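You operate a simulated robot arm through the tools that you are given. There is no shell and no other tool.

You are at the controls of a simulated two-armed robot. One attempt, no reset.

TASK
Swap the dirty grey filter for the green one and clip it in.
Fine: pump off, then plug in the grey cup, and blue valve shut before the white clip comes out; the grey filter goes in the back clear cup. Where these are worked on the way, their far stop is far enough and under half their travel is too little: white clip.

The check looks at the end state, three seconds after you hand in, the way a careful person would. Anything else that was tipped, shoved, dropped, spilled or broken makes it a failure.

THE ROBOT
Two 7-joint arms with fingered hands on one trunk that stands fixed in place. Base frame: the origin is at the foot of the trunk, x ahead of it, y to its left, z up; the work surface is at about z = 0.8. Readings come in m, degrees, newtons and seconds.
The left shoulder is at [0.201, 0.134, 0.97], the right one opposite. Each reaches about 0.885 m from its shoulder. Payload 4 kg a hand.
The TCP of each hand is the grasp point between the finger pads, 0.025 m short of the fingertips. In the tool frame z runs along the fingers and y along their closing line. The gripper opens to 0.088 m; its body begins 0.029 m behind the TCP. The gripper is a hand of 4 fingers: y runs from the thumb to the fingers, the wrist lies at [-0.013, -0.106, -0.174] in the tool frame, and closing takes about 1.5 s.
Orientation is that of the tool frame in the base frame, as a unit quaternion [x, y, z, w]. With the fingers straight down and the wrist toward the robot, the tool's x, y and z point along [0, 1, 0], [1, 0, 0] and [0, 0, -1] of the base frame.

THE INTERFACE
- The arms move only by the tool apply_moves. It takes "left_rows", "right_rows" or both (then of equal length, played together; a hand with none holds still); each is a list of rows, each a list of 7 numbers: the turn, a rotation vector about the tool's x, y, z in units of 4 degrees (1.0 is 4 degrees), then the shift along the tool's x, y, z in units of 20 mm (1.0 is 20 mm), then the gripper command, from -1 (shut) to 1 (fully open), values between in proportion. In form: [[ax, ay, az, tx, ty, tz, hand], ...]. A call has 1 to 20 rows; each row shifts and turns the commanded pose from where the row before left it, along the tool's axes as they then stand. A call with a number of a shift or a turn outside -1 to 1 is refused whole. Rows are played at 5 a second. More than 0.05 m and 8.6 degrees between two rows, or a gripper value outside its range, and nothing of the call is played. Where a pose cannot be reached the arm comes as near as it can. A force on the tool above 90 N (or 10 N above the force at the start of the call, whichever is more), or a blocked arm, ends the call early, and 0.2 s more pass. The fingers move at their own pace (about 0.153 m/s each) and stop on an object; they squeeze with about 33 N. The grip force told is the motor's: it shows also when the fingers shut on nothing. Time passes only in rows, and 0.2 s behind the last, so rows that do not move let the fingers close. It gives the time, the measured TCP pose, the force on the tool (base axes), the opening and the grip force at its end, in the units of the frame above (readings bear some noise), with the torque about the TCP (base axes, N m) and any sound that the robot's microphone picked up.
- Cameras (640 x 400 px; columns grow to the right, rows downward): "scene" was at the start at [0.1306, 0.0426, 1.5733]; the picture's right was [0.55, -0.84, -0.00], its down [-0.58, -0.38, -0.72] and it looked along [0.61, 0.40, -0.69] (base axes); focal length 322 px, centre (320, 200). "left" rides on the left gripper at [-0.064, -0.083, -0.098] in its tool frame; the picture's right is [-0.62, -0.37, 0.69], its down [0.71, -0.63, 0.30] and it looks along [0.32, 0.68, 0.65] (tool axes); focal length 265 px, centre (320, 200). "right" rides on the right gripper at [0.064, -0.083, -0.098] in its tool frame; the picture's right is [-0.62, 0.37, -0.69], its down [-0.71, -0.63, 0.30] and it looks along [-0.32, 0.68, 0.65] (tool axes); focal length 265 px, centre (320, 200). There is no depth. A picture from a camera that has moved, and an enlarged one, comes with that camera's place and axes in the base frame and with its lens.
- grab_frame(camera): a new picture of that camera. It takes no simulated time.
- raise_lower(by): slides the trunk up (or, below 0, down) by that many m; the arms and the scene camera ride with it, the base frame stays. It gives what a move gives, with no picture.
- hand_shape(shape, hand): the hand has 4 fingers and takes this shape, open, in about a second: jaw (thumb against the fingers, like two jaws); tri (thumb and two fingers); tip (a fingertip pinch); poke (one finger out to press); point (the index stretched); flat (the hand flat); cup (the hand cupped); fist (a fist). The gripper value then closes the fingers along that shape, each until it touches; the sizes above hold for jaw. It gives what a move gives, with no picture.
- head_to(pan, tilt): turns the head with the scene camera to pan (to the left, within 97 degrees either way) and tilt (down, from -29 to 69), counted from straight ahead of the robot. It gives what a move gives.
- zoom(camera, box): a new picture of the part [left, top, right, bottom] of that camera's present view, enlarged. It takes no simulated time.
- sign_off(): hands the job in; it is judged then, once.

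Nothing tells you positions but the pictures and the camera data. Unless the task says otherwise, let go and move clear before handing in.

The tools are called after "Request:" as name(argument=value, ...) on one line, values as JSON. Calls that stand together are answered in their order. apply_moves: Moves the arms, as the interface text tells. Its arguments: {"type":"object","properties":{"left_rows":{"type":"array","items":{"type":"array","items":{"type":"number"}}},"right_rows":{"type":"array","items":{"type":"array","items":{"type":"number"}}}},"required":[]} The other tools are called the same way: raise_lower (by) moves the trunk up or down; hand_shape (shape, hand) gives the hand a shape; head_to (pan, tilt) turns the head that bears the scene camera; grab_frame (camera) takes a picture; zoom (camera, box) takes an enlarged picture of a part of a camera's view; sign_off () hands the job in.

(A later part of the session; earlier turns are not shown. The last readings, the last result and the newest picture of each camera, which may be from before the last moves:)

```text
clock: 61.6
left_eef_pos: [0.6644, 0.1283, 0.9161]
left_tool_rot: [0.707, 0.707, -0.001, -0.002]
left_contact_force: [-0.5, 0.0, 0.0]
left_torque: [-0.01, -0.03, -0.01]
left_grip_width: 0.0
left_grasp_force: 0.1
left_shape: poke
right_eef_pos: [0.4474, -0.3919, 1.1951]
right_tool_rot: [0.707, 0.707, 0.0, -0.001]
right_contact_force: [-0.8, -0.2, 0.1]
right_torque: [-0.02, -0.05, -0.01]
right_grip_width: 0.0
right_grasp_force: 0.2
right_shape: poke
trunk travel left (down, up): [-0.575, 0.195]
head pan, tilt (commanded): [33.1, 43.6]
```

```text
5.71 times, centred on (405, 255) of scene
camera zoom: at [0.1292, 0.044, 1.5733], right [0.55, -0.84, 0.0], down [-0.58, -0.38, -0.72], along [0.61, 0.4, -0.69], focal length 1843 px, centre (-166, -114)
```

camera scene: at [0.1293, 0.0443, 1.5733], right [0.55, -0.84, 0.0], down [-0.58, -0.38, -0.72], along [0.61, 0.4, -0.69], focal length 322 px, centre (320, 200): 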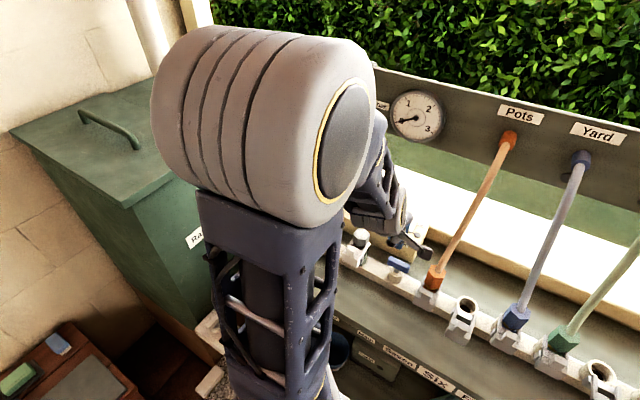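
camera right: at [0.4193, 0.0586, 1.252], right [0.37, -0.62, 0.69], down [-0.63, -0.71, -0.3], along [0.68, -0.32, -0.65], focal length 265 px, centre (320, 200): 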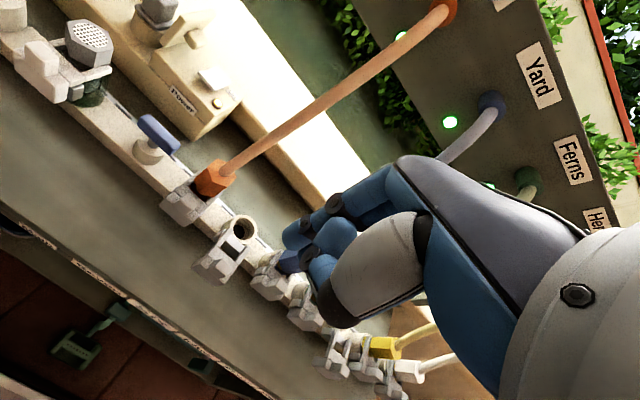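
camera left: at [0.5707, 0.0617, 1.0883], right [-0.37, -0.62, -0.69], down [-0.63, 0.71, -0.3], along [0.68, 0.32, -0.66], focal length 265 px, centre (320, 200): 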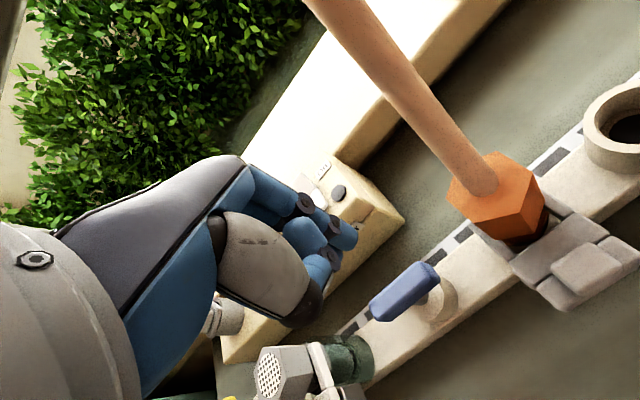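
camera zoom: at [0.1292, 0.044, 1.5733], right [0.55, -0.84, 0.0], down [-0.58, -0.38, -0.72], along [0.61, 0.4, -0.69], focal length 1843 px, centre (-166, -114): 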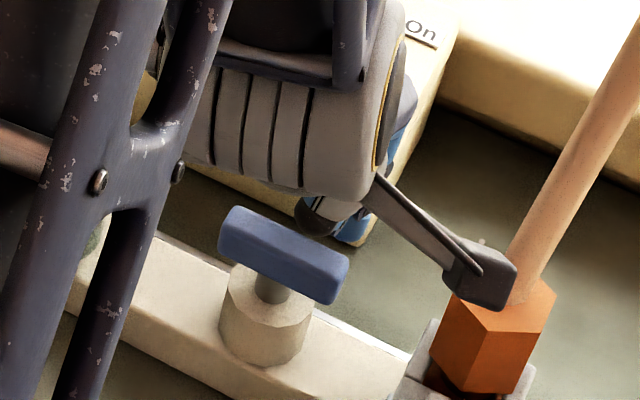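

Request:
apply_moves(left_rows=[[0, 0, 0, 0, -0.3, 0, -1], [0, 0, 0, 0, -0.3, 0, -1], [0, 0, 0, -0.05, -0.2, 0, -1]])

Request:
zoom(camera="left", box=[280, 180, 460, 330])

Request:
zoom(camera="scene", box=[370, 220, 440, 290])

```text
clock: 62.4
left_eef_pos: [0.6493, 0.1281, 0.916]
left_tool_rot: [0.707, 0.707, -0.001, 0.0]
left_contact_force: [7.8, -3.7, -0.1]
left_torque: [-0.06, -0.15, -0.08]
left_grip_width: 0.0
left_grasp_force: 0.0
left_shape: poke
right_eef_pos: [0.4479, -0.3919, 1.194]
right_tool_rot: [0.707, 0.707, 0.0, 0.0]
right_contact_force: [0.2, 0.2, 0.0]
right_torque: [-0.01, 0.01, 0.0]
right_grip_width: 0.0
right_grasp_force: 0.0
right_shape: poke
trunk travel left (down, up): [-0.575, 0.195]
head pan, tilt (commanded): [33.1, 43.6]
```

```text
2.67 times, centred on (370, 255) of left
camera zoom: at [0.5656, 0.0607, 1.0157], right [-0.37, -0.62, -0.69], down [-0.63, 0.71, -0.3], along [0.68, 0.32, -0.66], focal length 708 px, centre (187, 53)
```

zoom: 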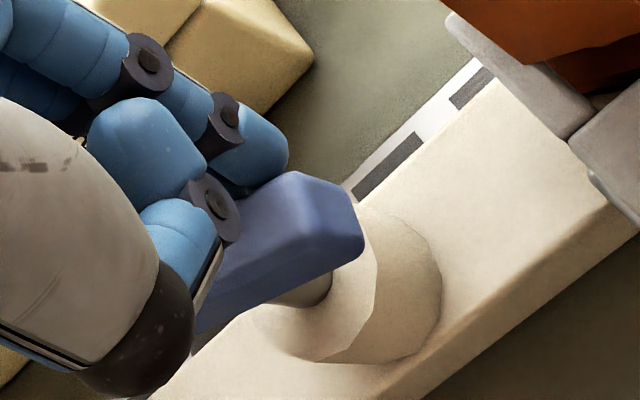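

```text
5.71 times, centred on (405, 255) of scene
camera zoom: at [0.1296, 0.0439, 1.5733], right [0.55, -0.84, 0.0], down [-0.58, -0.38, -0.72], along [0.61, 0.4, -0.69], focal length 1843 px, centre (-166, -114)
```

zoom: 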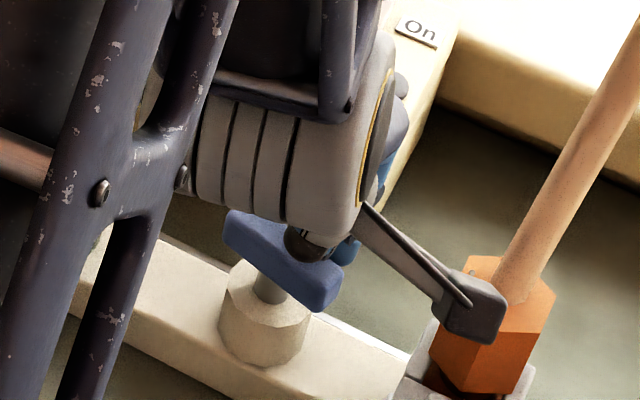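

The handle turns clockwise under about 8 N, so that direction is free. I'm continuing to follow the arc with the finger.

Request:
apply_moves(left_rows=[[0, 0, 0, -0.15, -0.3, 0, -1], [0, 0, 0, -0.1, -0.3, 0, -1], [0, 0, 0, 0, -0.3, 0, -1], [0, 0, 0, 0.05, -0.25, 0, -1]])

Request:
zoom(camera="left", box=[280, 180, 460, 330])

Request:
zoom(camera="scene", box=[370, 220, 440, 290])

```text
clock: 63.4
left_eef_pos: [0.6249, 0.1221, 0.9165]
left_tool_rot: [0.708, 0.706, -0.001, 0.001]
left_contact_force: [10.3, -16.8, 5.7]
left_torque: [-0.25, -0.3, -0.3]
left_grip_width: 0.0
left_grasp_force: 0.0
left_shape: poke
right_eef_pos: [0.4467, -0.3923, 1.1953]
right_tool_rot: [0.707, 0.707, 0.001, 0.0]
right_contact_force: [-0.4, 0.1, 0.2]
right_torque: [0.0, -0.01, 0.03]
right_grip_width: 0.0
right_grasp_force: 0.2
right_shape: poke
trunk travel left (down, up): [-0.575, 0.195]
head pan, tilt (commanded): [33.1, 43.6]
```

```text
2.67 times, centred on (370, 255) of left
camera zoom: at [0.542, 0.0558, 1.0159], right [-0.37, -0.62, -0.69], down [-0.63, 0.72, -0.3], along [0.68, 0.32, -0.66], focal length 708 px, centre (187, 53)
```

zoom: 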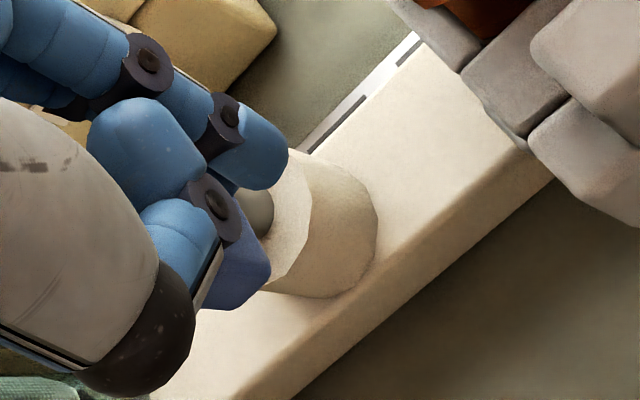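

```text
5.71 times, centred on (405, 255) of scene
camera zoom: at [0.1295, 0.0434, 1.5733], right [0.55, -0.84, 0.0], down [-0.58, -0.38, -0.72], along [0.61, 0.4, -0.69], focal length 1843 px, centre (-166, -114)
```

zoom: 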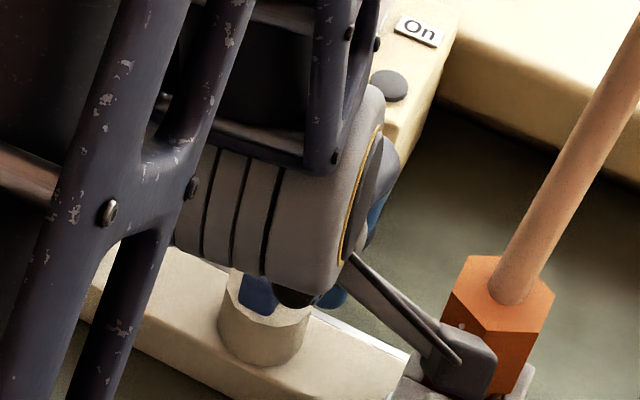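

The handle is at roughly 60° and still moving. I'm following the last part of the arc to its stop.

Request:
apply_moves(left_rows=[[0, 0, 0, 0.15, -0.2, 0, -1], [0, 0, 0, 0.15, -0.2, 0, -1], [0, 0, 0, 0.18, -0.15, 0, -1], [0, 0, 0, 0.18, -0.15, 0, -1]])

Request:
zoom(camera="left", box=[280, 180, 460, 330])

Request:
zoom(camera="scene", box=[370, 220, 440, 290])

```text
clock: 64.4
left_eef_pos: [0.6127, 0.1298, 0.9183]
left_tool_rot: [0.712, 0.702, -0.002, 0.001]
left_contact_force: [10.8, -44.9, 20.8]
left_torque: [-0.97, -0.72, -1.13]
left_grip_width: 0.0
left_grasp_force: 0.1
left_shape: poke
right_eef_pos: [0.4467, -0.3927, 1.1954]
right_tool_rot: [0.706, 0.708, 0.001, 0.0]
right_contact_force: [0.5, -0.5, 0.3]
right_torque: [-0.01, -0.03, 0.0]
right_grip_width: 0.0
right_grasp_force: 0.1
right_shape: poke
trunk travel left (down, up): [-0.575, 0.195]
head pan, tilt (commanded): [33.1, 43.6]
```

```text
2.67 times, centred on (370, 255) of left
camera zoom: at [0.5274, 0.0643, 1.017], right [-0.38, -0.62, -0.69], down [-0.62, 0.72, -0.31], along [0.69, 0.31, -0.66], focal length 708 px, centre (187, 53)
```

zoom: 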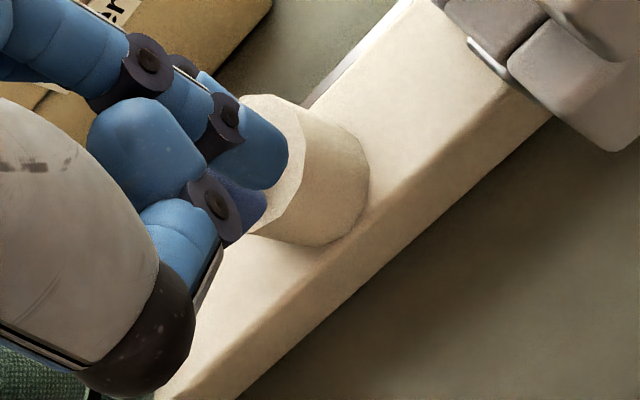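

```text
5.71 times, centred on (405, 255) of scene
camera zoom: at [0.1292, 0.0423, 1.5735], right [0.55, -0.84, 0.0], down [-0.58, -0.38, -0.72], along [0.61, 0.4, -0.69], focal length 1843 px, centre (-166, -114)
```

zoom: 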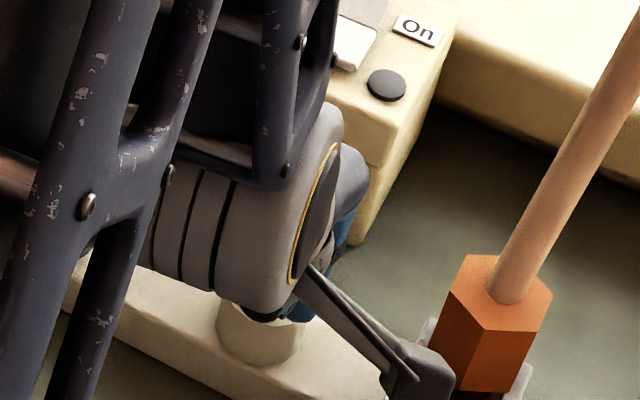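

Force has risen to 45 N, so it may be at its stop. I'm easing off, lifting clear and looking at the handle's angle.

Request:
apply_moves(left_rows=[[0, 0, 0, -0.4, 0, 0, -1], [0, 0, 0, -0.2, 0, -0.5, -1], [0, 0, 0, 0, 0, -1, -1], [0, 0, 0, 0, -0.3, -1, -1], [0, 0, 0, 0, -0.7, -1, -1], [0, 0, 0, 0, -1, -1, -1], [0, 0, 0, 0, -1, -0.5, -1]])

Request:
grab_frame(camera="left")

Request:
zoom(camera="scene", box=[370, 230, 440, 300])

```text
clock: 66.0
left_eef_pos: [0.5636, 0.1258, 1.0202]
left_tool_rot: [0.707, 0.707, -0.002, -0.002]
left_contact_force: [0.9, -0.6, 0.0]
left_torque: [-0.01, 0.0, 0.02]
left_grip_width: 0.0001
left_grasp_force: 0.1
left_shape: poke
left hand out of reach, approached as far as the arm can: row 7
right_eef_pos: [0.4471, -0.3909, 1.1951]
right_tool_rot: [0.707, 0.707, 0.0, 0.001]
right_contact_force: [-0.6, -0.1, 0.5]
right_torque: [0.0, 0.03, 0.01]
right_grip_width: 0.0
right_grasp_force: 0.0
right_shape: poke
trunk travel left (down, up): [-0.575, 0.195]
head pan, tilt (commanded): [33.1, 43.6]
```

```text
taken
camera left: at [0.4794, 0.0584, 1.1193], right [-0.37, -0.62, -0.69], down [-0.63, 0.71, -0.3], along [0.68, 0.32, -0.66], focal length 265 px, centre (320, 200)
```

left: 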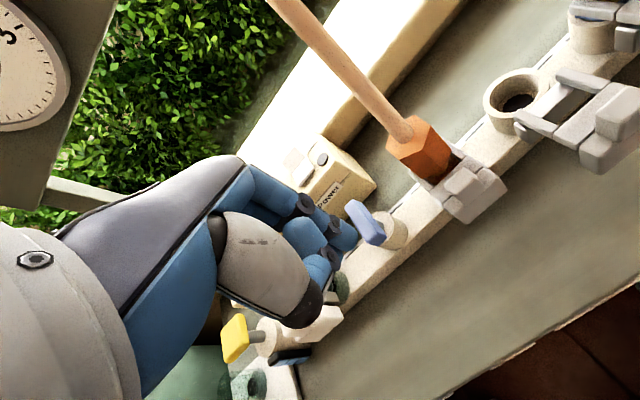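

```text
5.71 times, centred on (405, 265) of scene
camera zoom: at [0.1295, 0.044, 1.5732], right [0.55, -0.84, 0.0], down [-0.58, -0.38, -0.72], along [0.61, 0.4, -0.69], focal length 1843 px, centre (-166, -171)
```

zoom: 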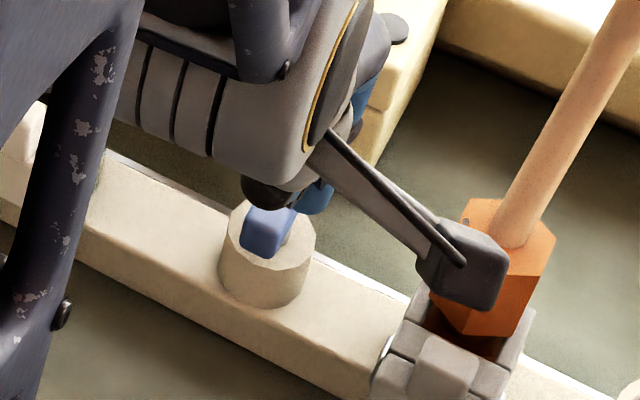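

Request:
apply_moves(left_rows=[[0, 0, 0, 1, 0.2, -0.3, -1], [0, 0, 0, 1, 0.2, -0.3, -1], [0, 0, 0, 1, 0.2, -0.3, -1], [0, 0, 0, 1, 0.2, -0.3, -1], [0, 0, 0, 1, 0.2, -0.3, -1], [0, 0, 0, 1, 0.2, -0.3, -1], [0, 0, 0, 1, 0.2, -0.3, -1], [0, 0, 0, 1, 0, 0, -1], [0, 0, 0, 1, 0, 0, -1]])

Request:
grab_frame(camera="scene")

Request:
zoom(camera="scene", box=[370, 240, 430, 290])

Request:
grab_frame(camera="left")

```text
clock: 68.0
left_eef_pos: [0.5911, 0.3043, 1.0614]
left_tool_rot: [0.707, 0.707, -0.002, -0.001]
left_contact_force: [0.7, 0.3, 1.5]
left_torque: [0.01, -0.01, 0.0]
left_grip_width: 0.0002
left_grasp_force: 0.0
left_shape: poke
right_eef_pos: [0.4477, -0.3915, 1.1941]
right_tool_rot: [0.707, 0.707, 0.0, 0.0]
right_contact_force: [-0.2, -0.2, -0.1]
right_torque: [-0.01, 0.0, -0.02]
right_grip_width: 0.0001
right_grasp_force: 0.0
right_shape: poke
trunk travel left (down, up): [-0.575, 0.195]
head pan, tilt (commanded): [33.1, 43.6]
```

```text
taken
camera scene: at [0.1293, 0.0438, 1.5733], right [0.55, -0.84, 0.0], down [-0.58, -0.38, -0.72], along [0.61, 0.4, -0.69], focal length 322 px, centre (320, 200)
```

scene: 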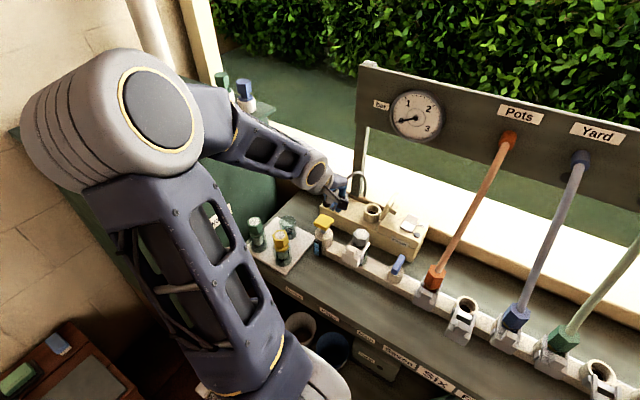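

```text
8.00 times, centred on (400, 265) of scene
camera zoom: at [0.1293, 0.0438, 1.5733], right [0.55, -0.84, 0.0], down [-0.58, -0.38, -0.72], along [0.61, 0.4, -0.69], focal length 2580 px, centre (-320, -320)
```

zoom: 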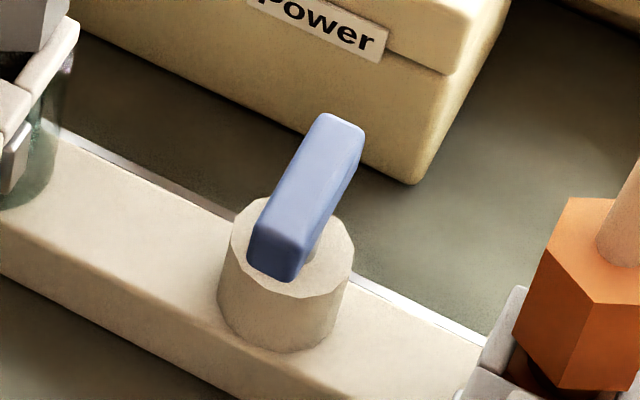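

```text
taken
camera left: at [0.5083, 0.238, 1.1612], right [-0.37, -0.62, -0.69], down [-0.63, 0.71, -0.3], along [0.68, 0.32, -0.66], focal length 265 px, centre (320, 200)
```

left: 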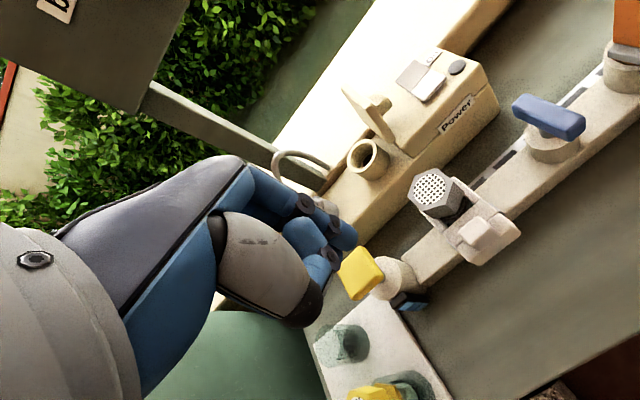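

The blue valve bar now sits squarely across the rail, within a couple of degrees of 90°, so it is shut. Next is the white clip, which I'll measure from both cameras.

Request:
zoom(camera="left", box=[390, 150, 540, 280])

Request:
zoom(camera="scene", box=[335, 220, 395, 275])

Request:
zoom(camera="scene", box=[440, 285, 500, 350])

```text
3.08 times, centred on (465, 215) of left
camera zoom: at [0.5083, 0.238, 1.1612], right [-0.37, -0.62, -0.69], down [-0.63, 0.71, -0.3], along [0.68, 0.32, -0.66], focal length 817 px, centre (-126, 154)
```

zoom: 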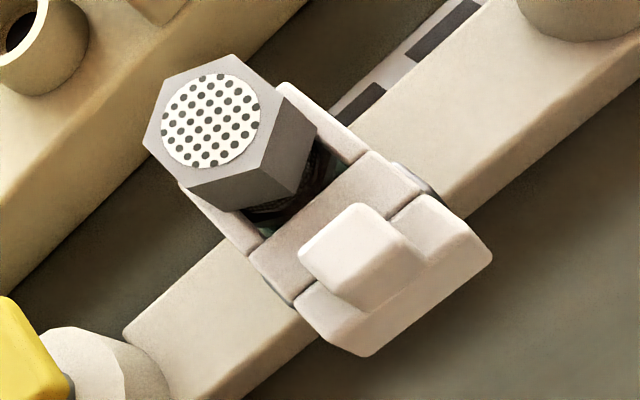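

```text
7.27 times, centred on (365, 248) of scene
camera zoom: at [0.1293, 0.0438, 1.5733], right [0.55, -0.84, 0.0], down [-0.58, -0.38, -0.72], along [0.61, 0.4, -0.69], focal length 2345 px, centre (-7, -146)
```

zoom: 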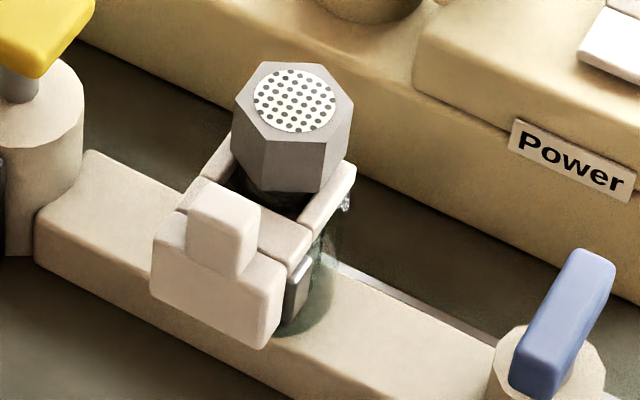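

```text
6.15 times, centred on (470, 318) of scene
camera zoom: at [0.1293, 0.0438, 1.5733], right [0.55, -0.84, 0.0], down [-0.58, -0.38, -0.72], along [0.61, 0.4, -0.69], focal length 1984 px, centre (-603, -523)
```

zoom: 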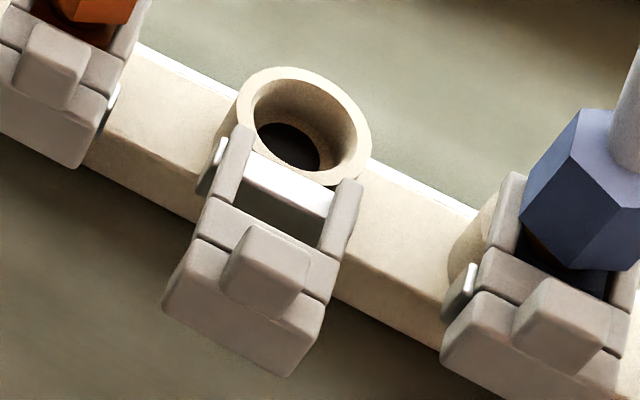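

The knob on the clip is at about (0.586, 0.245), top near z 0.944, with only about 20 mm between it and the filter cap. I'll pinch it from the sides with the hand yawed 90°, keeping the spare fingers on the robot's side.

Request:
hand_shape(hand="left", shape="tip")

Request:
apply_moves(left_rows=[[0, 0, -1, 0, 0, -0.2, 0.2], [0, 0, -1, 0, 0, -0.2, 0.2], [0, 0, -1, 0, 0, -0.2, 0.2], [0, 0, -1, 0, 0, 0, 0.2], [0, 0, -1, 0, 0, 0, 0.2], [0, 0, -1, 0, 0, 0, 0.2], [0, 0, -1, 0, 0, 0, 0.2], [0, 0, -1, 0, 0, 0, 0.2], [0, 0, -1, 0, 0, 0, 0.2], [0, 0, -1, 0, 0, 0, 0.2], [0, 0, -1, 0, 0, 0, 0.2], [0, 0, -1, 0, 0, 0, 0.2], [0, 0, -1, 0, 0, 0, 0.2], [0, 0, -1, 0, 0, 0, 0.2], [0, 0, -1, 0, 0, 0, 0.2], [0, 0, -1, 0, 0, 0, 0.2]])

Request:
grab_frame(camera="scene")

Request:
grab_frame(camera="left")

```text
clock: 68.9
left_eef_pos: [0.5911, 0.3041, 1.0617]
left_tool_rot: [0.707, 0.707, -0.002, -0.001]
left_contact_force: [-0.1, 0.4, 0.2]
left_torque: [0.04, -0.01, 0.02]
left_grip_width: 0.0879
left_grasp_force: 0.1
left_shape: tip
right_eef_pos: [0.4478, -0.3906, 1.194]
right_tool_rot: [0.707, 0.707, 0.0, 0.0]
right_contact_force: [0.6, -0.5, 0.0]
right_torque: [-0.05, 0.01, 0.01]
right_grip_width: 0.0
right_grasp_force: 0.2
right_shape: poke
trunk travel left (down, up): [-0.575, 0.195]
head pan, tilt (commanded): [33.1, 43.6]
```

```text
clock: 72.3
left_eef_pos: [0.5913, 0.3049, 1.0739]
left_tool_rot: [0.224, 0.975, -0.001, -0.002]
left_contact_force: [0.3, -0.7, 1.0]
left_torque: [0.01, 0.04, 0.03]
left_grip_width: 0.0532
left_grasp_force: 0.0
left_shape: tip
right_eef_pos: [0.4463, -0.3914, 1.1942]
right_tool_rot: [0.707, 0.707, 0.0, 0.0]
right_contact_force: [0.6, -0.2, 0.0]
right_torque: [-0.01, -0.01, -0.06]
right_grip_width: 0.0001
right_grasp_force: 0.1
right_shape: poke
trunk travel left (down, up): [-0.575, 0.195]
head pan, tilt (commanded): [33.1, 43.6]
```

```text
taken
camera scene: at [0.1292, 0.0441, 1.5733], right [0.55, -0.84, 0.0], down [-0.58, -0.38, -0.72], along [0.61, 0.4, -0.69], focal length 322 px, centre (320, 200)
```

scene: 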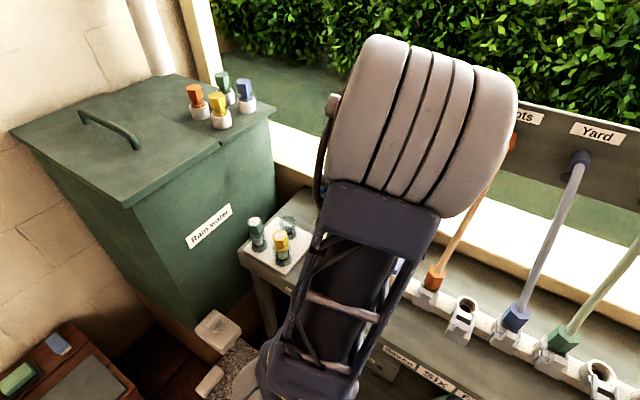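

```text
taken
camera left: at [0.6122, 0.1994, 1.1727], right [0.39, -0.6, -0.69], down [-0.92, -0.25, -0.3], along [0.0, 0.76, -0.65], focal length 265 px, centre (320, 200)
```

left: 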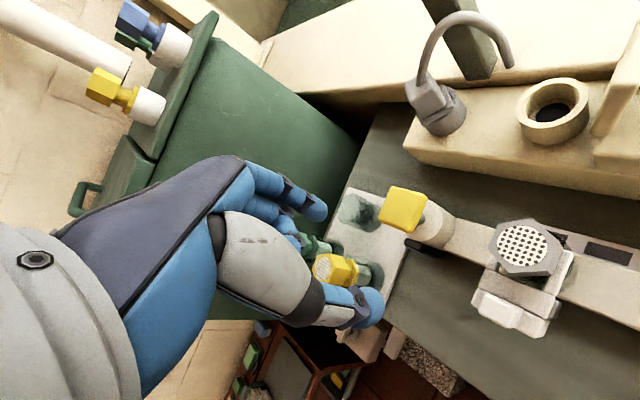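

Request:
apply_moves(left_rows=[[0, 0, -1, 0, 0, 0, 0.1], [0, 0, -1, 0, 0, 0, 0.1], [0, 0, -1, 0, 0, 0, 0.1], [0, 0, -1, 0, 0, 0, 0.1], [0, 0, -1, 0, 0, 0, 0.1], [0, 0, -1, 0, 0, 0, 0.1], [0, 0, -0.48, 0, 0, 0, 0.1], [0, 0, 0, 0.0625, -0.75, 0.9, 0.1], [0, 0, 0, 0.0625, -0.75, 0.9, 0.1], [0, 0, 0, 0.0625, -0.75, 0.9, 0.1], [0, 0, 0, 0.0625, -0.75, 0.9, 0.1]])

Request:
grab_frame(camera="left")

Request:
zoom(camera="left", box=[270, 170, 450, 330])

Request:
grab_frame(camera="scene")

```text
clock: 74.7
left_eef_pos: [0.5858, 0.2451, 1.0017]
left_tool_rot: [0.001, 1.0, 0.0, -0.003]
left_contact_force: [0.2, -0.1, -0.6]
left_torque: [-0.04, 0.01, -0.03]
left_grip_width: 0.0487
left_grasp_force: 0.1
left_shape: tip
right_eef_pos: [0.4462, -0.3919, 1.1954]
right_tool_rot: [0.707, 0.707, 0.0, 0.0]
right_contact_force: [-0.2, 0.1, 0.7]
right_torque: [0.03, 0.01, 0.02]
right_grip_width: 0.0
right_grasp_force: 0.0
right_shape: poke
trunk travel left (down, up): [-0.575, 0.195]
head pan, tilt (commanded): [33.1, 43.6]
```

```text
taken
camera left: at [0.65, 0.1592, 1.1005], right [0.62, -0.37, -0.7], down [-0.72, -0.63, -0.3], along [-0.33, 0.68, -0.65], focal length 265 px, centre (320, 200)
```

left: 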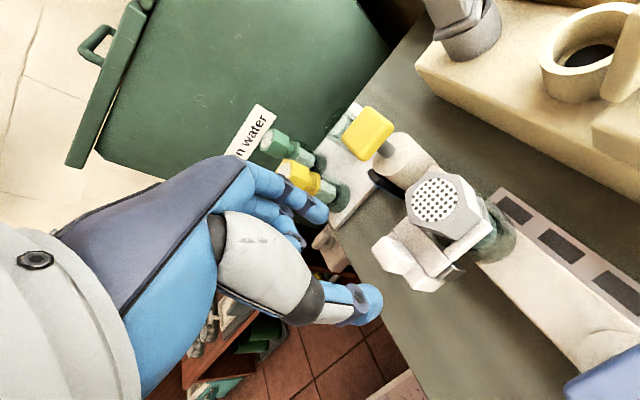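

```text
2.50 times, centred on (360, 250) of left
camera zoom: at [0.65, 0.1592, 1.1005], right [0.62, -0.37, -0.7], down [-0.72, -0.63, -0.3], along [-0.33, 0.68, -0.65], focal length 664 px, centre (220, 75)
```

zoom: 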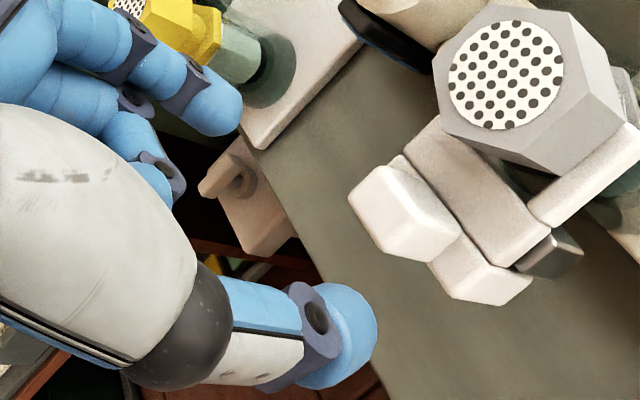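

```text
taken
camera scene: at [0.1292, 0.0442, 1.5733], right [0.55, -0.84, 0.0], down [-0.58, -0.38, -0.72], along [0.61, 0.4, -0.69], focal length 322 px, centre (320, 200)
```

scene: 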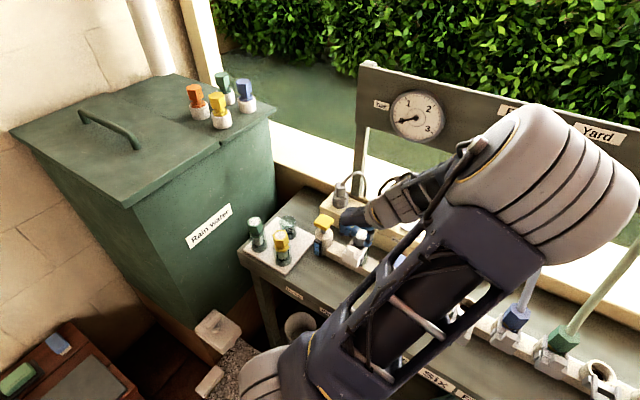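

Request:
apply_moves(left_rows=[[0, 0, 0, -0.1, 0, 0.7, 0.1], [0, 0, 0, -0.1, 0, 0.7, 0.1], [0, 0, 0, 0, 0, 0.5, 0.1]])

Request:
zoom(camera="left", box=[270, 170, 450, 330])

Request:
zoom(camera="scene", box=[310, 190, 430, 290])

```text
clock: 75.5
left_eef_pos: [0.5905, 0.2459, 0.9634]
left_tool_rot: [0.0, 1.0, 0.001, -0.003]
left_contact_force: [-0.4, -0.1, 0.8]
left_torque: [0.02, -0.02, 0.0]
left_grip_width: 0.0485
left_grasp_force: 0.1
left_shape: tip
right_eef_pos: [0.4473, -0.3891, 1.196]
right_tool_rot: [0.707, 0.707, 0.001, 0.001]
right_contact_force: [-0.7, 0.5, -0.3]
right_torque: [-0.03, 0.0, 0.0]
right_grip_width: 0.0
right_grasp_force: 0.0
right_shape: poke
trunk travel left (down, up): [-0.575, 0.195]
head pan, tilt (commanded): [33.1, 43.6]
```

```text
2.50 times, centred on (360, 250) of left
camera zoom: at [0.6542, 0.159, 1.0624], right [0.62, -0.37, -0.7], down [-0.72, -0.63, -0.3], along [-0.33, 0.68, -0.65], focal length 664 px, centre (220, 75)
```

zoom: 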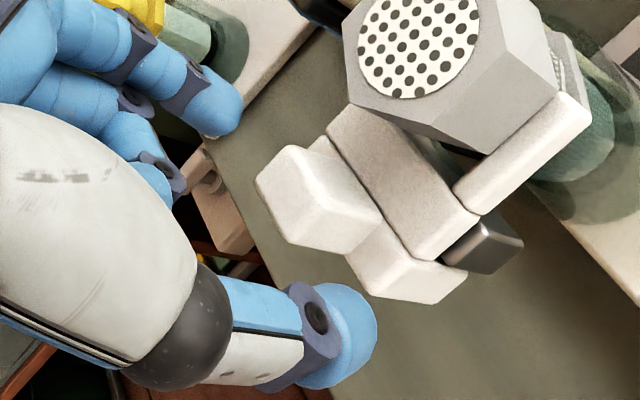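

```text
4.00 times, centred on (370, 240) of scene
camera zoom: at [0.1292, 0.0441, 1.5733], right [0.55, -0.84, 0.0], down [-0.58, -0.38, -0.72], along [0.61, 0.4, -0.69], focal length 1290 px, centre (120, 40)
```

zoom: 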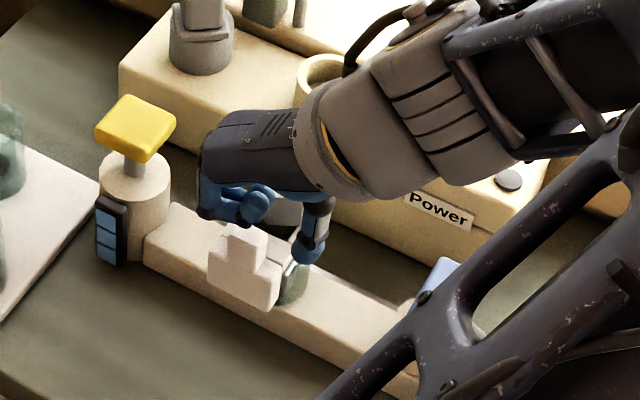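

The pinch straddles the knob, with the spare fingers on the robot side and clear of the cap. I'm lowering 13 mm and closing on the knob.

Request:
apply_moves(left_rows=[[0, 0, 0, 0, 0, 0.35, 0.1], [0, 0, 0, 0, 0, 0.35, 0.1]])

Request:
apply_moves(left_rows=[[0, 0, 0, 0, 0, 0, -0.2], [0, 0, 0, 0, 0, 0, -0.5], [0, 0, 0, 0, 0, 0, -1], [0, 0, 0, 0, 0, 0, -1], [0, 0, 0, 0, 0, 0, -1], [0, 0, 0, 0, 0, 0, -1], [0, 0, 0, 0, 0, 0, -1]])

Request:
zoom(camera="left", box=[270, 170, 450, 330])

Request:
zoom(camera="scene", box=[310, 190, 430, 290])

```text
clock: 76.1
left_eef_pos: [0.59, 0.2455, 0.9494]
left_tool_rot: [0.001, 1.0, -0.001, -0.003]
left_contact_force: [-0.3, 0.4, 0.5]
left_torque: [-0.02, 0.04, 0.0]
left_grip_width: 0.0488
left_grasp_force: 0.0
left_shape: tip
right_eef_pos: [0.4476, -0.3911, 1.1949]
right_tool_rot: [0.707, 0.707, 0.0, 0.0]
right_contact_force: [-0.2, 0.2, 0.9]
right_torque: [-0.02, -0.03, -0.04]
right_grip_width: 0.0
right_grasp_force: 0.2
right_shape: poke
trunk travel left (down, up): [-0.575, 0.195]
head pan, tilt (commanded): [33.1, 43.6]
```

```text
clock: 77.7
left_eef_pos: [0.5907, 0.2453, 0.9499]
left_tool_rot: [0.001, 1.0, -0.001, -0.003]
left_contact_force: [-0.5, -0.9, -3.9]
left_torque: [0.02, 0.03, 0.02]
left_grip_width: 0.0168
left_grasp_force: 33.0
left_shape: tip
right_eef_pos: [0.4476, -0.3914, 1.1953]
right_tool_rot: [0.706, 0.708, 0.0, 0.0]
right_contact_force: [-0.2, 0.0, 0.8]
right_torque: [0.04, 0.02, 0.0]
right_grip_width: 0.0
right_grasp_force: 0.0
right_shape: poke
trunk travel left (down, up): [-0.575, 0.195]
head pan, tilt (commanded): [33.1, 43.6]
```

```text
2.50 times, centred on (360, 250) of left
camera zoom: at [0.654, 0.1591, 1.0483], right [0.62, -0.37, -0.7], down [-0.72, -0.63, -0.3], along [-0.33, 0.68, -0.65], focal length 664 px, centre (220, 75)
```

zoom: 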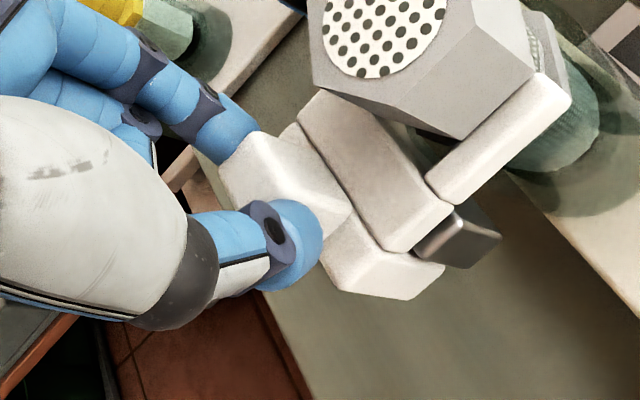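

```text
4.00 times, centred on (370, 240) of scene
camera zoom: at [0.1294, 0.044, 1.5732], right [0.55, -0.84, 0.0], down [-0.58, -0.38, -0.72], along [0.61, 0.4, -0.69], focal length 1290 px, centre (120, 40)
```

zoom: 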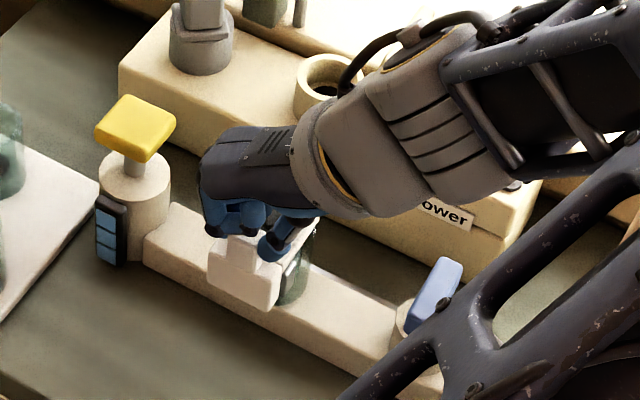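

The knob is gripped at 16.8 mm wide with 33 N. I'm pulling the clip straight toward the robot in small steps.

Request:
apply_moves(left_rows=[[0, 0, 0, 0.2, 0, 0, -1], [0, 0, 0, 0.2, 0, 0, -1], [0, 0, 0, 0.2, 0, 0, -1]])

Request:
zoom(camera="left", box=[270, 170, 450, 330])

```text
clock: 78.5
left_eef_pos: [0.5787, 0.2433, 0.9508]
left_tool_rot: [0.001, 1.0, -0.001, -0.003]
left_contact_force: [-0.4, -0.6, -3.5]
left_torque: [0.02, -0.05, 0.03]
left_grip_width: 0.0173
left_grasp_force: 33.3
left_shape: tip
right_eef_pos: [0.448, -0.392, 1.1946]
right_tool_rot: [0.707, 0.707, 0.0, 0.0]
right_contact_force: [-0.4, -0.3, -0.6]
right_torque: [-0.01, 0.0, -0.02]
right_grip_width: 0.0
right_grasp_force: 0.1
right_shape: poke
trunk travel left (down, up): [-0.575, 0.195]
head pan, tilt (commanded): [33.1, 43.6]
```

```text
2.50 times, centred on (360, 250) of left
camera zoom: at [0.6419, 0.159, 1.0483], right [0.62, -0.37, -0.7], down [-0.72, -0.63, -0.3], along [-0.33, 0.68, -0.65], focal length 664 px, centre (220, 75)
```

zoom: 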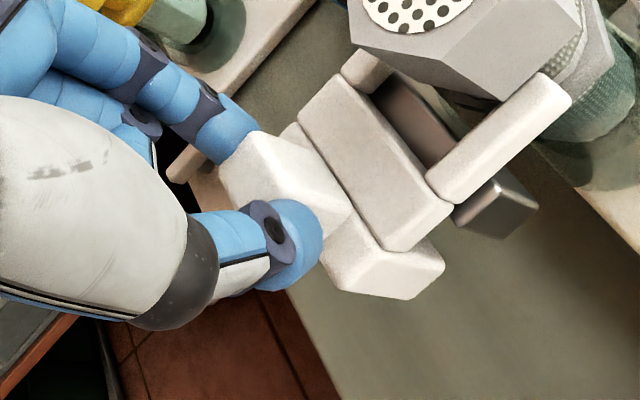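

Request:
apply_moves(left_rows=[[0, 0, 0, 0.25, 0, 0, -1], [0, 0, 0, 0.25, 0, 0, -1], [0, 0, 0, 0.25, 0, 0, -1]])

Request:
zoom(camera="left", box=[270, 170, 450, 330])

```text
clock: 79.3
left_eef_pos: [0.5635, 0.2455, 0.9504]
left_tool_rot: [0.002, 1.0, -0.001, -0.003]
left_contact_force: [0.1, -3.0, -3.1]
left_torque: [-0.02, 0.0, -0.05]
left_grip_width: 0.0169
left_grasp_force: 32.8
left_shape: tip
right_eef_pos: [0.4479, -0.3906, 1.1959]
right_tool_rot: [0.707, 0.707, -0.001, 0.0]
right_contact_force: [0.1, -0.1, -0.2]
right_torque: [-0.01, 0.01, 0.0]
right_grip_width: 0.0
right_grasp_force: 0.1
right_shape: poke
trunk travel left (down, up): [-0.575, 0.195]
head pan, tilt (commanded): [33.1, 43.6]
```

```text
2.50 times, centred on (360, 250) of left
camera zoom: at [0.6267, 0.1592, 1.0483], right [0.62, -0.37, -0.7], down [-0.72, -0.63, -0.3], along [-0.33, 0.68, -0.65], focal length 664 px, centre (220, 75)
```

zoom: 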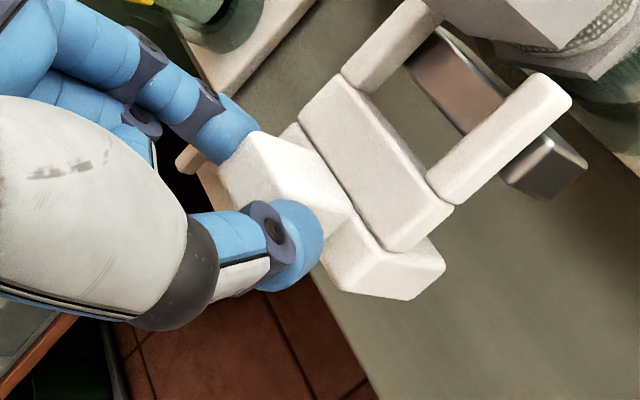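

Request:
apply_moves(left_rows=[[0, 0, 0, 0.2, 0, 0, -1], [0, 0, 0, 0.2, 0, 0, -1]])

Request:
grab_frame(camera="left")

Request:
zoom(camera="scene", box=[310, 190, 430, 290])

```text
clock: 79.9
left_eef_pos: [0.5548, 0.2459, 0.9497]
left_tool_rot: [0.001, 1.0, 0.0, -0.002]
left_contact_force: [0.6, -2.6, -2.0]
left_torque: [-0.03, 0.01, -0.01]
left_grip_width: 0.0168
left_grasp_force: 33.4
left_shape: tip
right_eef_pos: [0.4476, -0.3913, 1.1942]
right_tool_rot: [0.708, 0.707, -0.001, 0.0]
right_contact_force: [-0.9, -0.4, -0.6]
right_torque: [-0.01, 0.03, -0.01]
right_grip_width: 0.0
right_grasp_force: 0.0
right_shape: poke
trunk travel left (down, up): [-0.575, 0.195]
head pan, tilt (commanded): [33.1, 43.6]
```

```text
taken
camera left: at [0.6188, 0.1592, 1.0483], right [0.62, -0.37, -0.7], down [-0.72, -0.63, -0.3], along [-0.33, 0.68, -0.65], focal length 265 px, centre (320, 200)
```

left: 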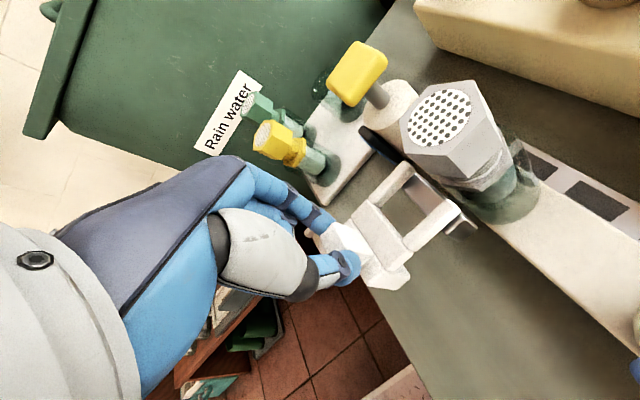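

```text
4.00 times, centred on (370, 240) of scene
camera zoom: at [0.1294, 0.044, 1.5733], right [0.55, -0.84, 0.0], down [-0.58, -0.38, -0.72], along [0.61, 0.4, -0.69], focal length 1290 px, centre (120, 40)
```

zoom: 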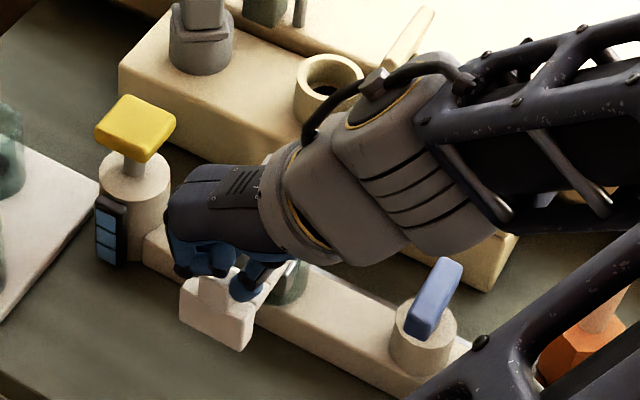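

Request:
apply_moves(left_rows=[[0, 0, 0, 0.2, 0, 0, -1]])

Request:
zoom(camera="left", box=[270, 130, 470, 310])

```text
clock: 80.3
left_eef_pos: [0.5511, 0.2456, 0.9502]
left_tool_rot: [0.002, 1.0, -0.001, -0.001]
left_contact_force: [7.2, -1.8, -4.1]
left_torque: [0.0, -0.12, -0.1]
left_grip_width: 0.017
left_grasp_force: 32.8
left_shape: tip
right_eef_pos: [0.4473, -0.3919, 1.1962]
right_tool_rot: [0.707, 0.707, 0.0, 0.0]
right_contact_force: [0.0, 0.5, 0.9]
right_torque: [0.0, -0.02, -0.04]
right_grip_width: 0.0
right_grasp_force: 0.0
right_shape: poke
trunk travel left (down, up): [-0.575, 0.195]
head pan, tilt (commanded): [33.1, 43.6]
```

```text
2.22 times, centred on (370, 220) of left
camera zoom: at [0.6158, 0.1592, 1.0486], right [0.62, -0.37, -0.69], down [-0.72, -0.63, -0.3], along [-0.32, 0.68, -0.65], focal length 590 px, centre (209, 156)
```

zoom: 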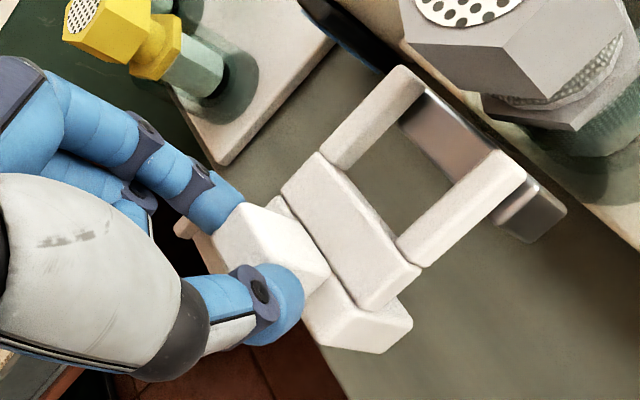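

Force builds at 40 mm of travel: that's the far stop. I'm opening the pinch and lifting away from the knob.

Request:
apply_moves(left_rows=[[0, 0, 0, 0.08, 0, 0, -1], [0, 0, 0, -0.05, 0, 0, -0.6], [0, 0, 0, 0, 0, 0, -0.2], [0, 0, 0, 0, 0, 0, 0.1], [0, 0, 0, 0, 0, 0, 0.1], [0, 0, 0, 0, 0, -0.5, 0.1], [0, 0, 0, 0, 0, -0.9, 0.1], [0, 0, 0, 0, 0, -0.9, 0.1], [0, 0, 0, 0, 0, -0.9, 0.1]])

Request:
grab_frame(camera="left")

Request:
zoom(camera="scene", box=[310, 190, 430, 290])

```text
clock: 82.3
left_eef_pos: [0.5509, 0.2468, 1.0146]
left_tool_rot: [0.001, 1.0, 0.0, -0.002]
left_contact_force: [-0.1, -0.3, -0.2]
left_torque: [-0.03, 0.0, 0.0]
left_grip_width: 0.0477
left_grasp_force: 0.1
left_shape: tip
right_eef_pos: [0.4456, -0.3925, 1.1957]
right_tool_rot: [0.707, 0.707, 0.0, 0.0]
right_contact_force: [0.5, 0.0, 0.0]
right_torque: [0.03, 0.01, 0.01]
right_grip_width: 0.0
right_grasp_force: 0.0
right_shape: poke
trunk travel left (down, up): [-0.575, 0.195]
head pan, tilt (commanded): [33.1, 43.6]
```

```text
taken
camera left: at [0.6145, 0.1595, 1.1129], right [0.62, -0.37, -0.7], down [-0.72, -0.63, -0.3], along [-0.33, 0.68, -0.65], focal length 265 px, centre (320, 200)
```

left: 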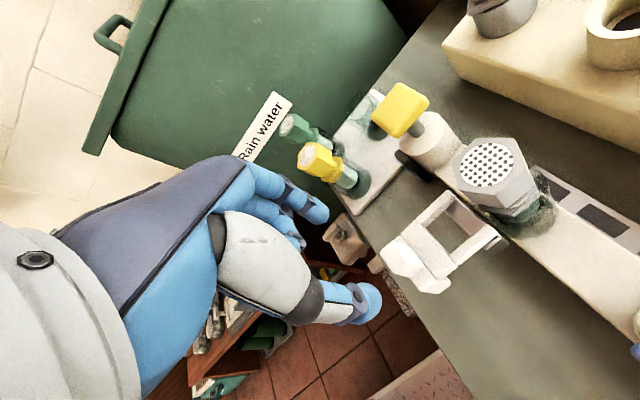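

```text
4.00 times, centred on (370, 240) of scene
camera zoom: at [0.1294, 0.044, 1.5732], right [0.55, -0.84, 0.0], down [-0.58, -0.38, -0.72], along [0.61, 0.4, -0.69], focal length 1290 px, centre (120, 40)
```

zoom: 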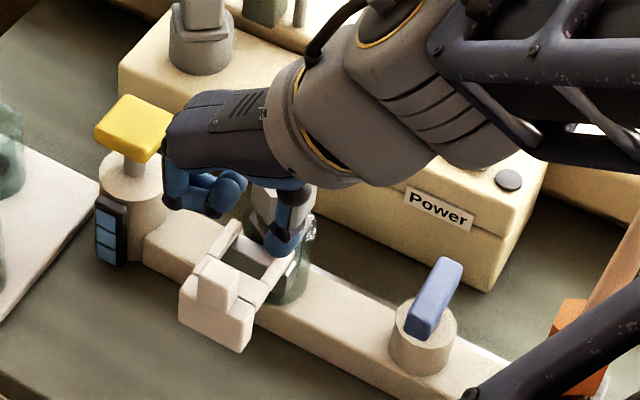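

The clip stays out at its stop. Now the grey filter: I'm switching to the thumb-and-two-finger grip at this yaw, which suits the cap's flats, and moving over the cap.

Request:
hand_shape(hand="left", shape="tri")

Request:
apply_moves(left_rows=[[0, 0, 0, -0.83, 0, -0.2, 0.5], [0, 0, 0, -0.83, 0, 0, 0.5], [0, 0, 0, -0.83, 0, 0, 0.5], [0, 0, 0, -0.83, 0, 0, 0.5], [0, 0, 0, -0.83, 0, 0, 0.5]])

Request:
grab_frame(camera="left")

Request:
zoom(camera="left", box=[260, 150, 460, 330])

Request:
zoom(camera="scene", box=[310, 190, 430, 290])

```text
clock: 83.2
left_eef_pos: [0.5497, 0.2446, 1.0155]
left_tool_rot: [0.002, 1.0, 0.001, -0.002]
left_contact_force: [-0.6, 0.0, 0.5]
left_torque: [0.02, 0.02, -0.01]
left_grip_width: 0.0877
left_grasp_force: 0.0
left_shape: tri
right_eef_pos: [0.4472, -0.3911, 1.1947]
right_tool_rot: [0.707, 0.707, 0.001, 0.0]
right_contact_force: [1.0, 0.1, 1.4]
right_torque: [0.0, 0.01, -0.01]
right_grip_width: 0.0001
right_grasp_force: 0.0
right_shape: poke
trunk travel left (down, up): [-0.575, 0.195]
head pan, tilt (commanded): [33.1, 43.6]
```

```text
clock: 84.4
left_eef_pos: [0.6353, 0.2457, 1.0167]
left_tool_rot: [0.002, 1.0, -0.001, -0.003]
left_contact_force: [0.7, 0.0, -0.7]
left_torque: [0.0, 0.0, 0.01]
left_grip_width: 0.0661
left_grasp_force: 0.0
left_shape: tri
right_eef_pos: [0.4468, -0.3912, 1.194]
right_tool_rot: [0.707, 0.708, -0.001, 0.0]
right_contact_force: [-0.7, -0.1, 0.2]
right_torque: [0.01, 0.0, 0.02]
right_grip_width: 0.0
right_grasp_force: 0.1
right_shape: poke
trunk travel left (down, up): [-0.575, 0.195]
head pan, tilt (commanded): [33.1, 43.6]
```

```text
taken
camera left: at [0.6984, 0.16, 1.1161], right [0.62, -0.37, -0.7], down [-0.72, -0.63, -0.3], along [-0.33, 0.68, -0.65], focal length 265 px, centre (320, 200)
```

left: 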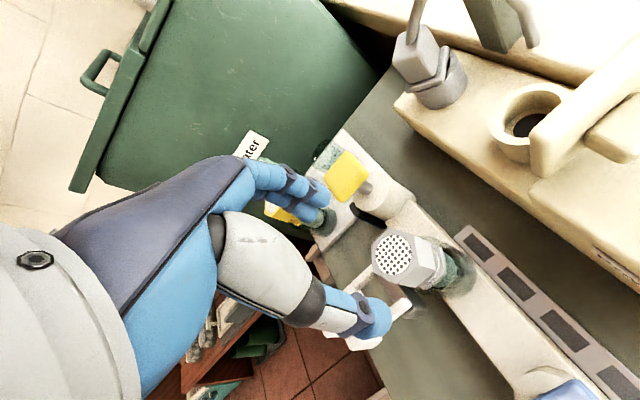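

```text
2.22 times, centred on (360, 240) of left
camera zoom: at [0.6984, 0.16, 1.1161], right [0.62, -0.37, -0.7], down [-0.72, -0.63, -0.3], along [-0.33, 0.68, -0.65], focal length 590 px, centre (231, 111)
```

zoom: 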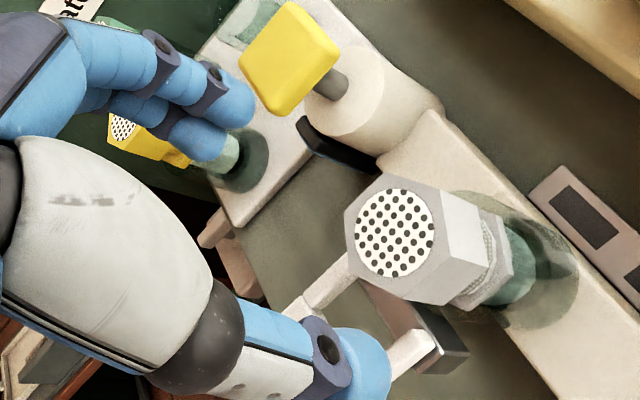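

```text
4.00 times, centred on (370, 240) of scene
camera zoom: at [0.1291, 0.044, 1.5733], right [0.55, -0.84, 0.0], down [-0.58, -0.38, -0.72], along [0.61, 0.4, -0.69], focal length 1290 px, centre (120, 40)
```

zoom: 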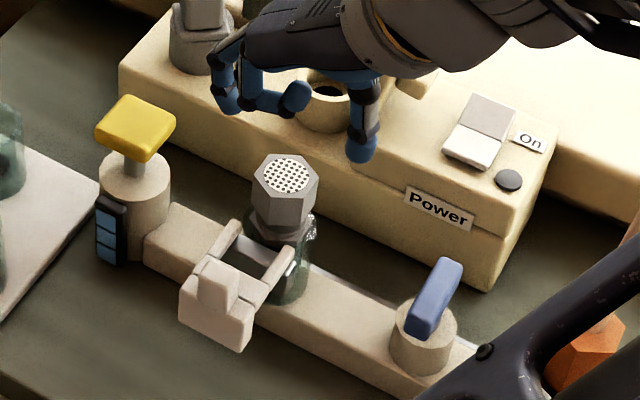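

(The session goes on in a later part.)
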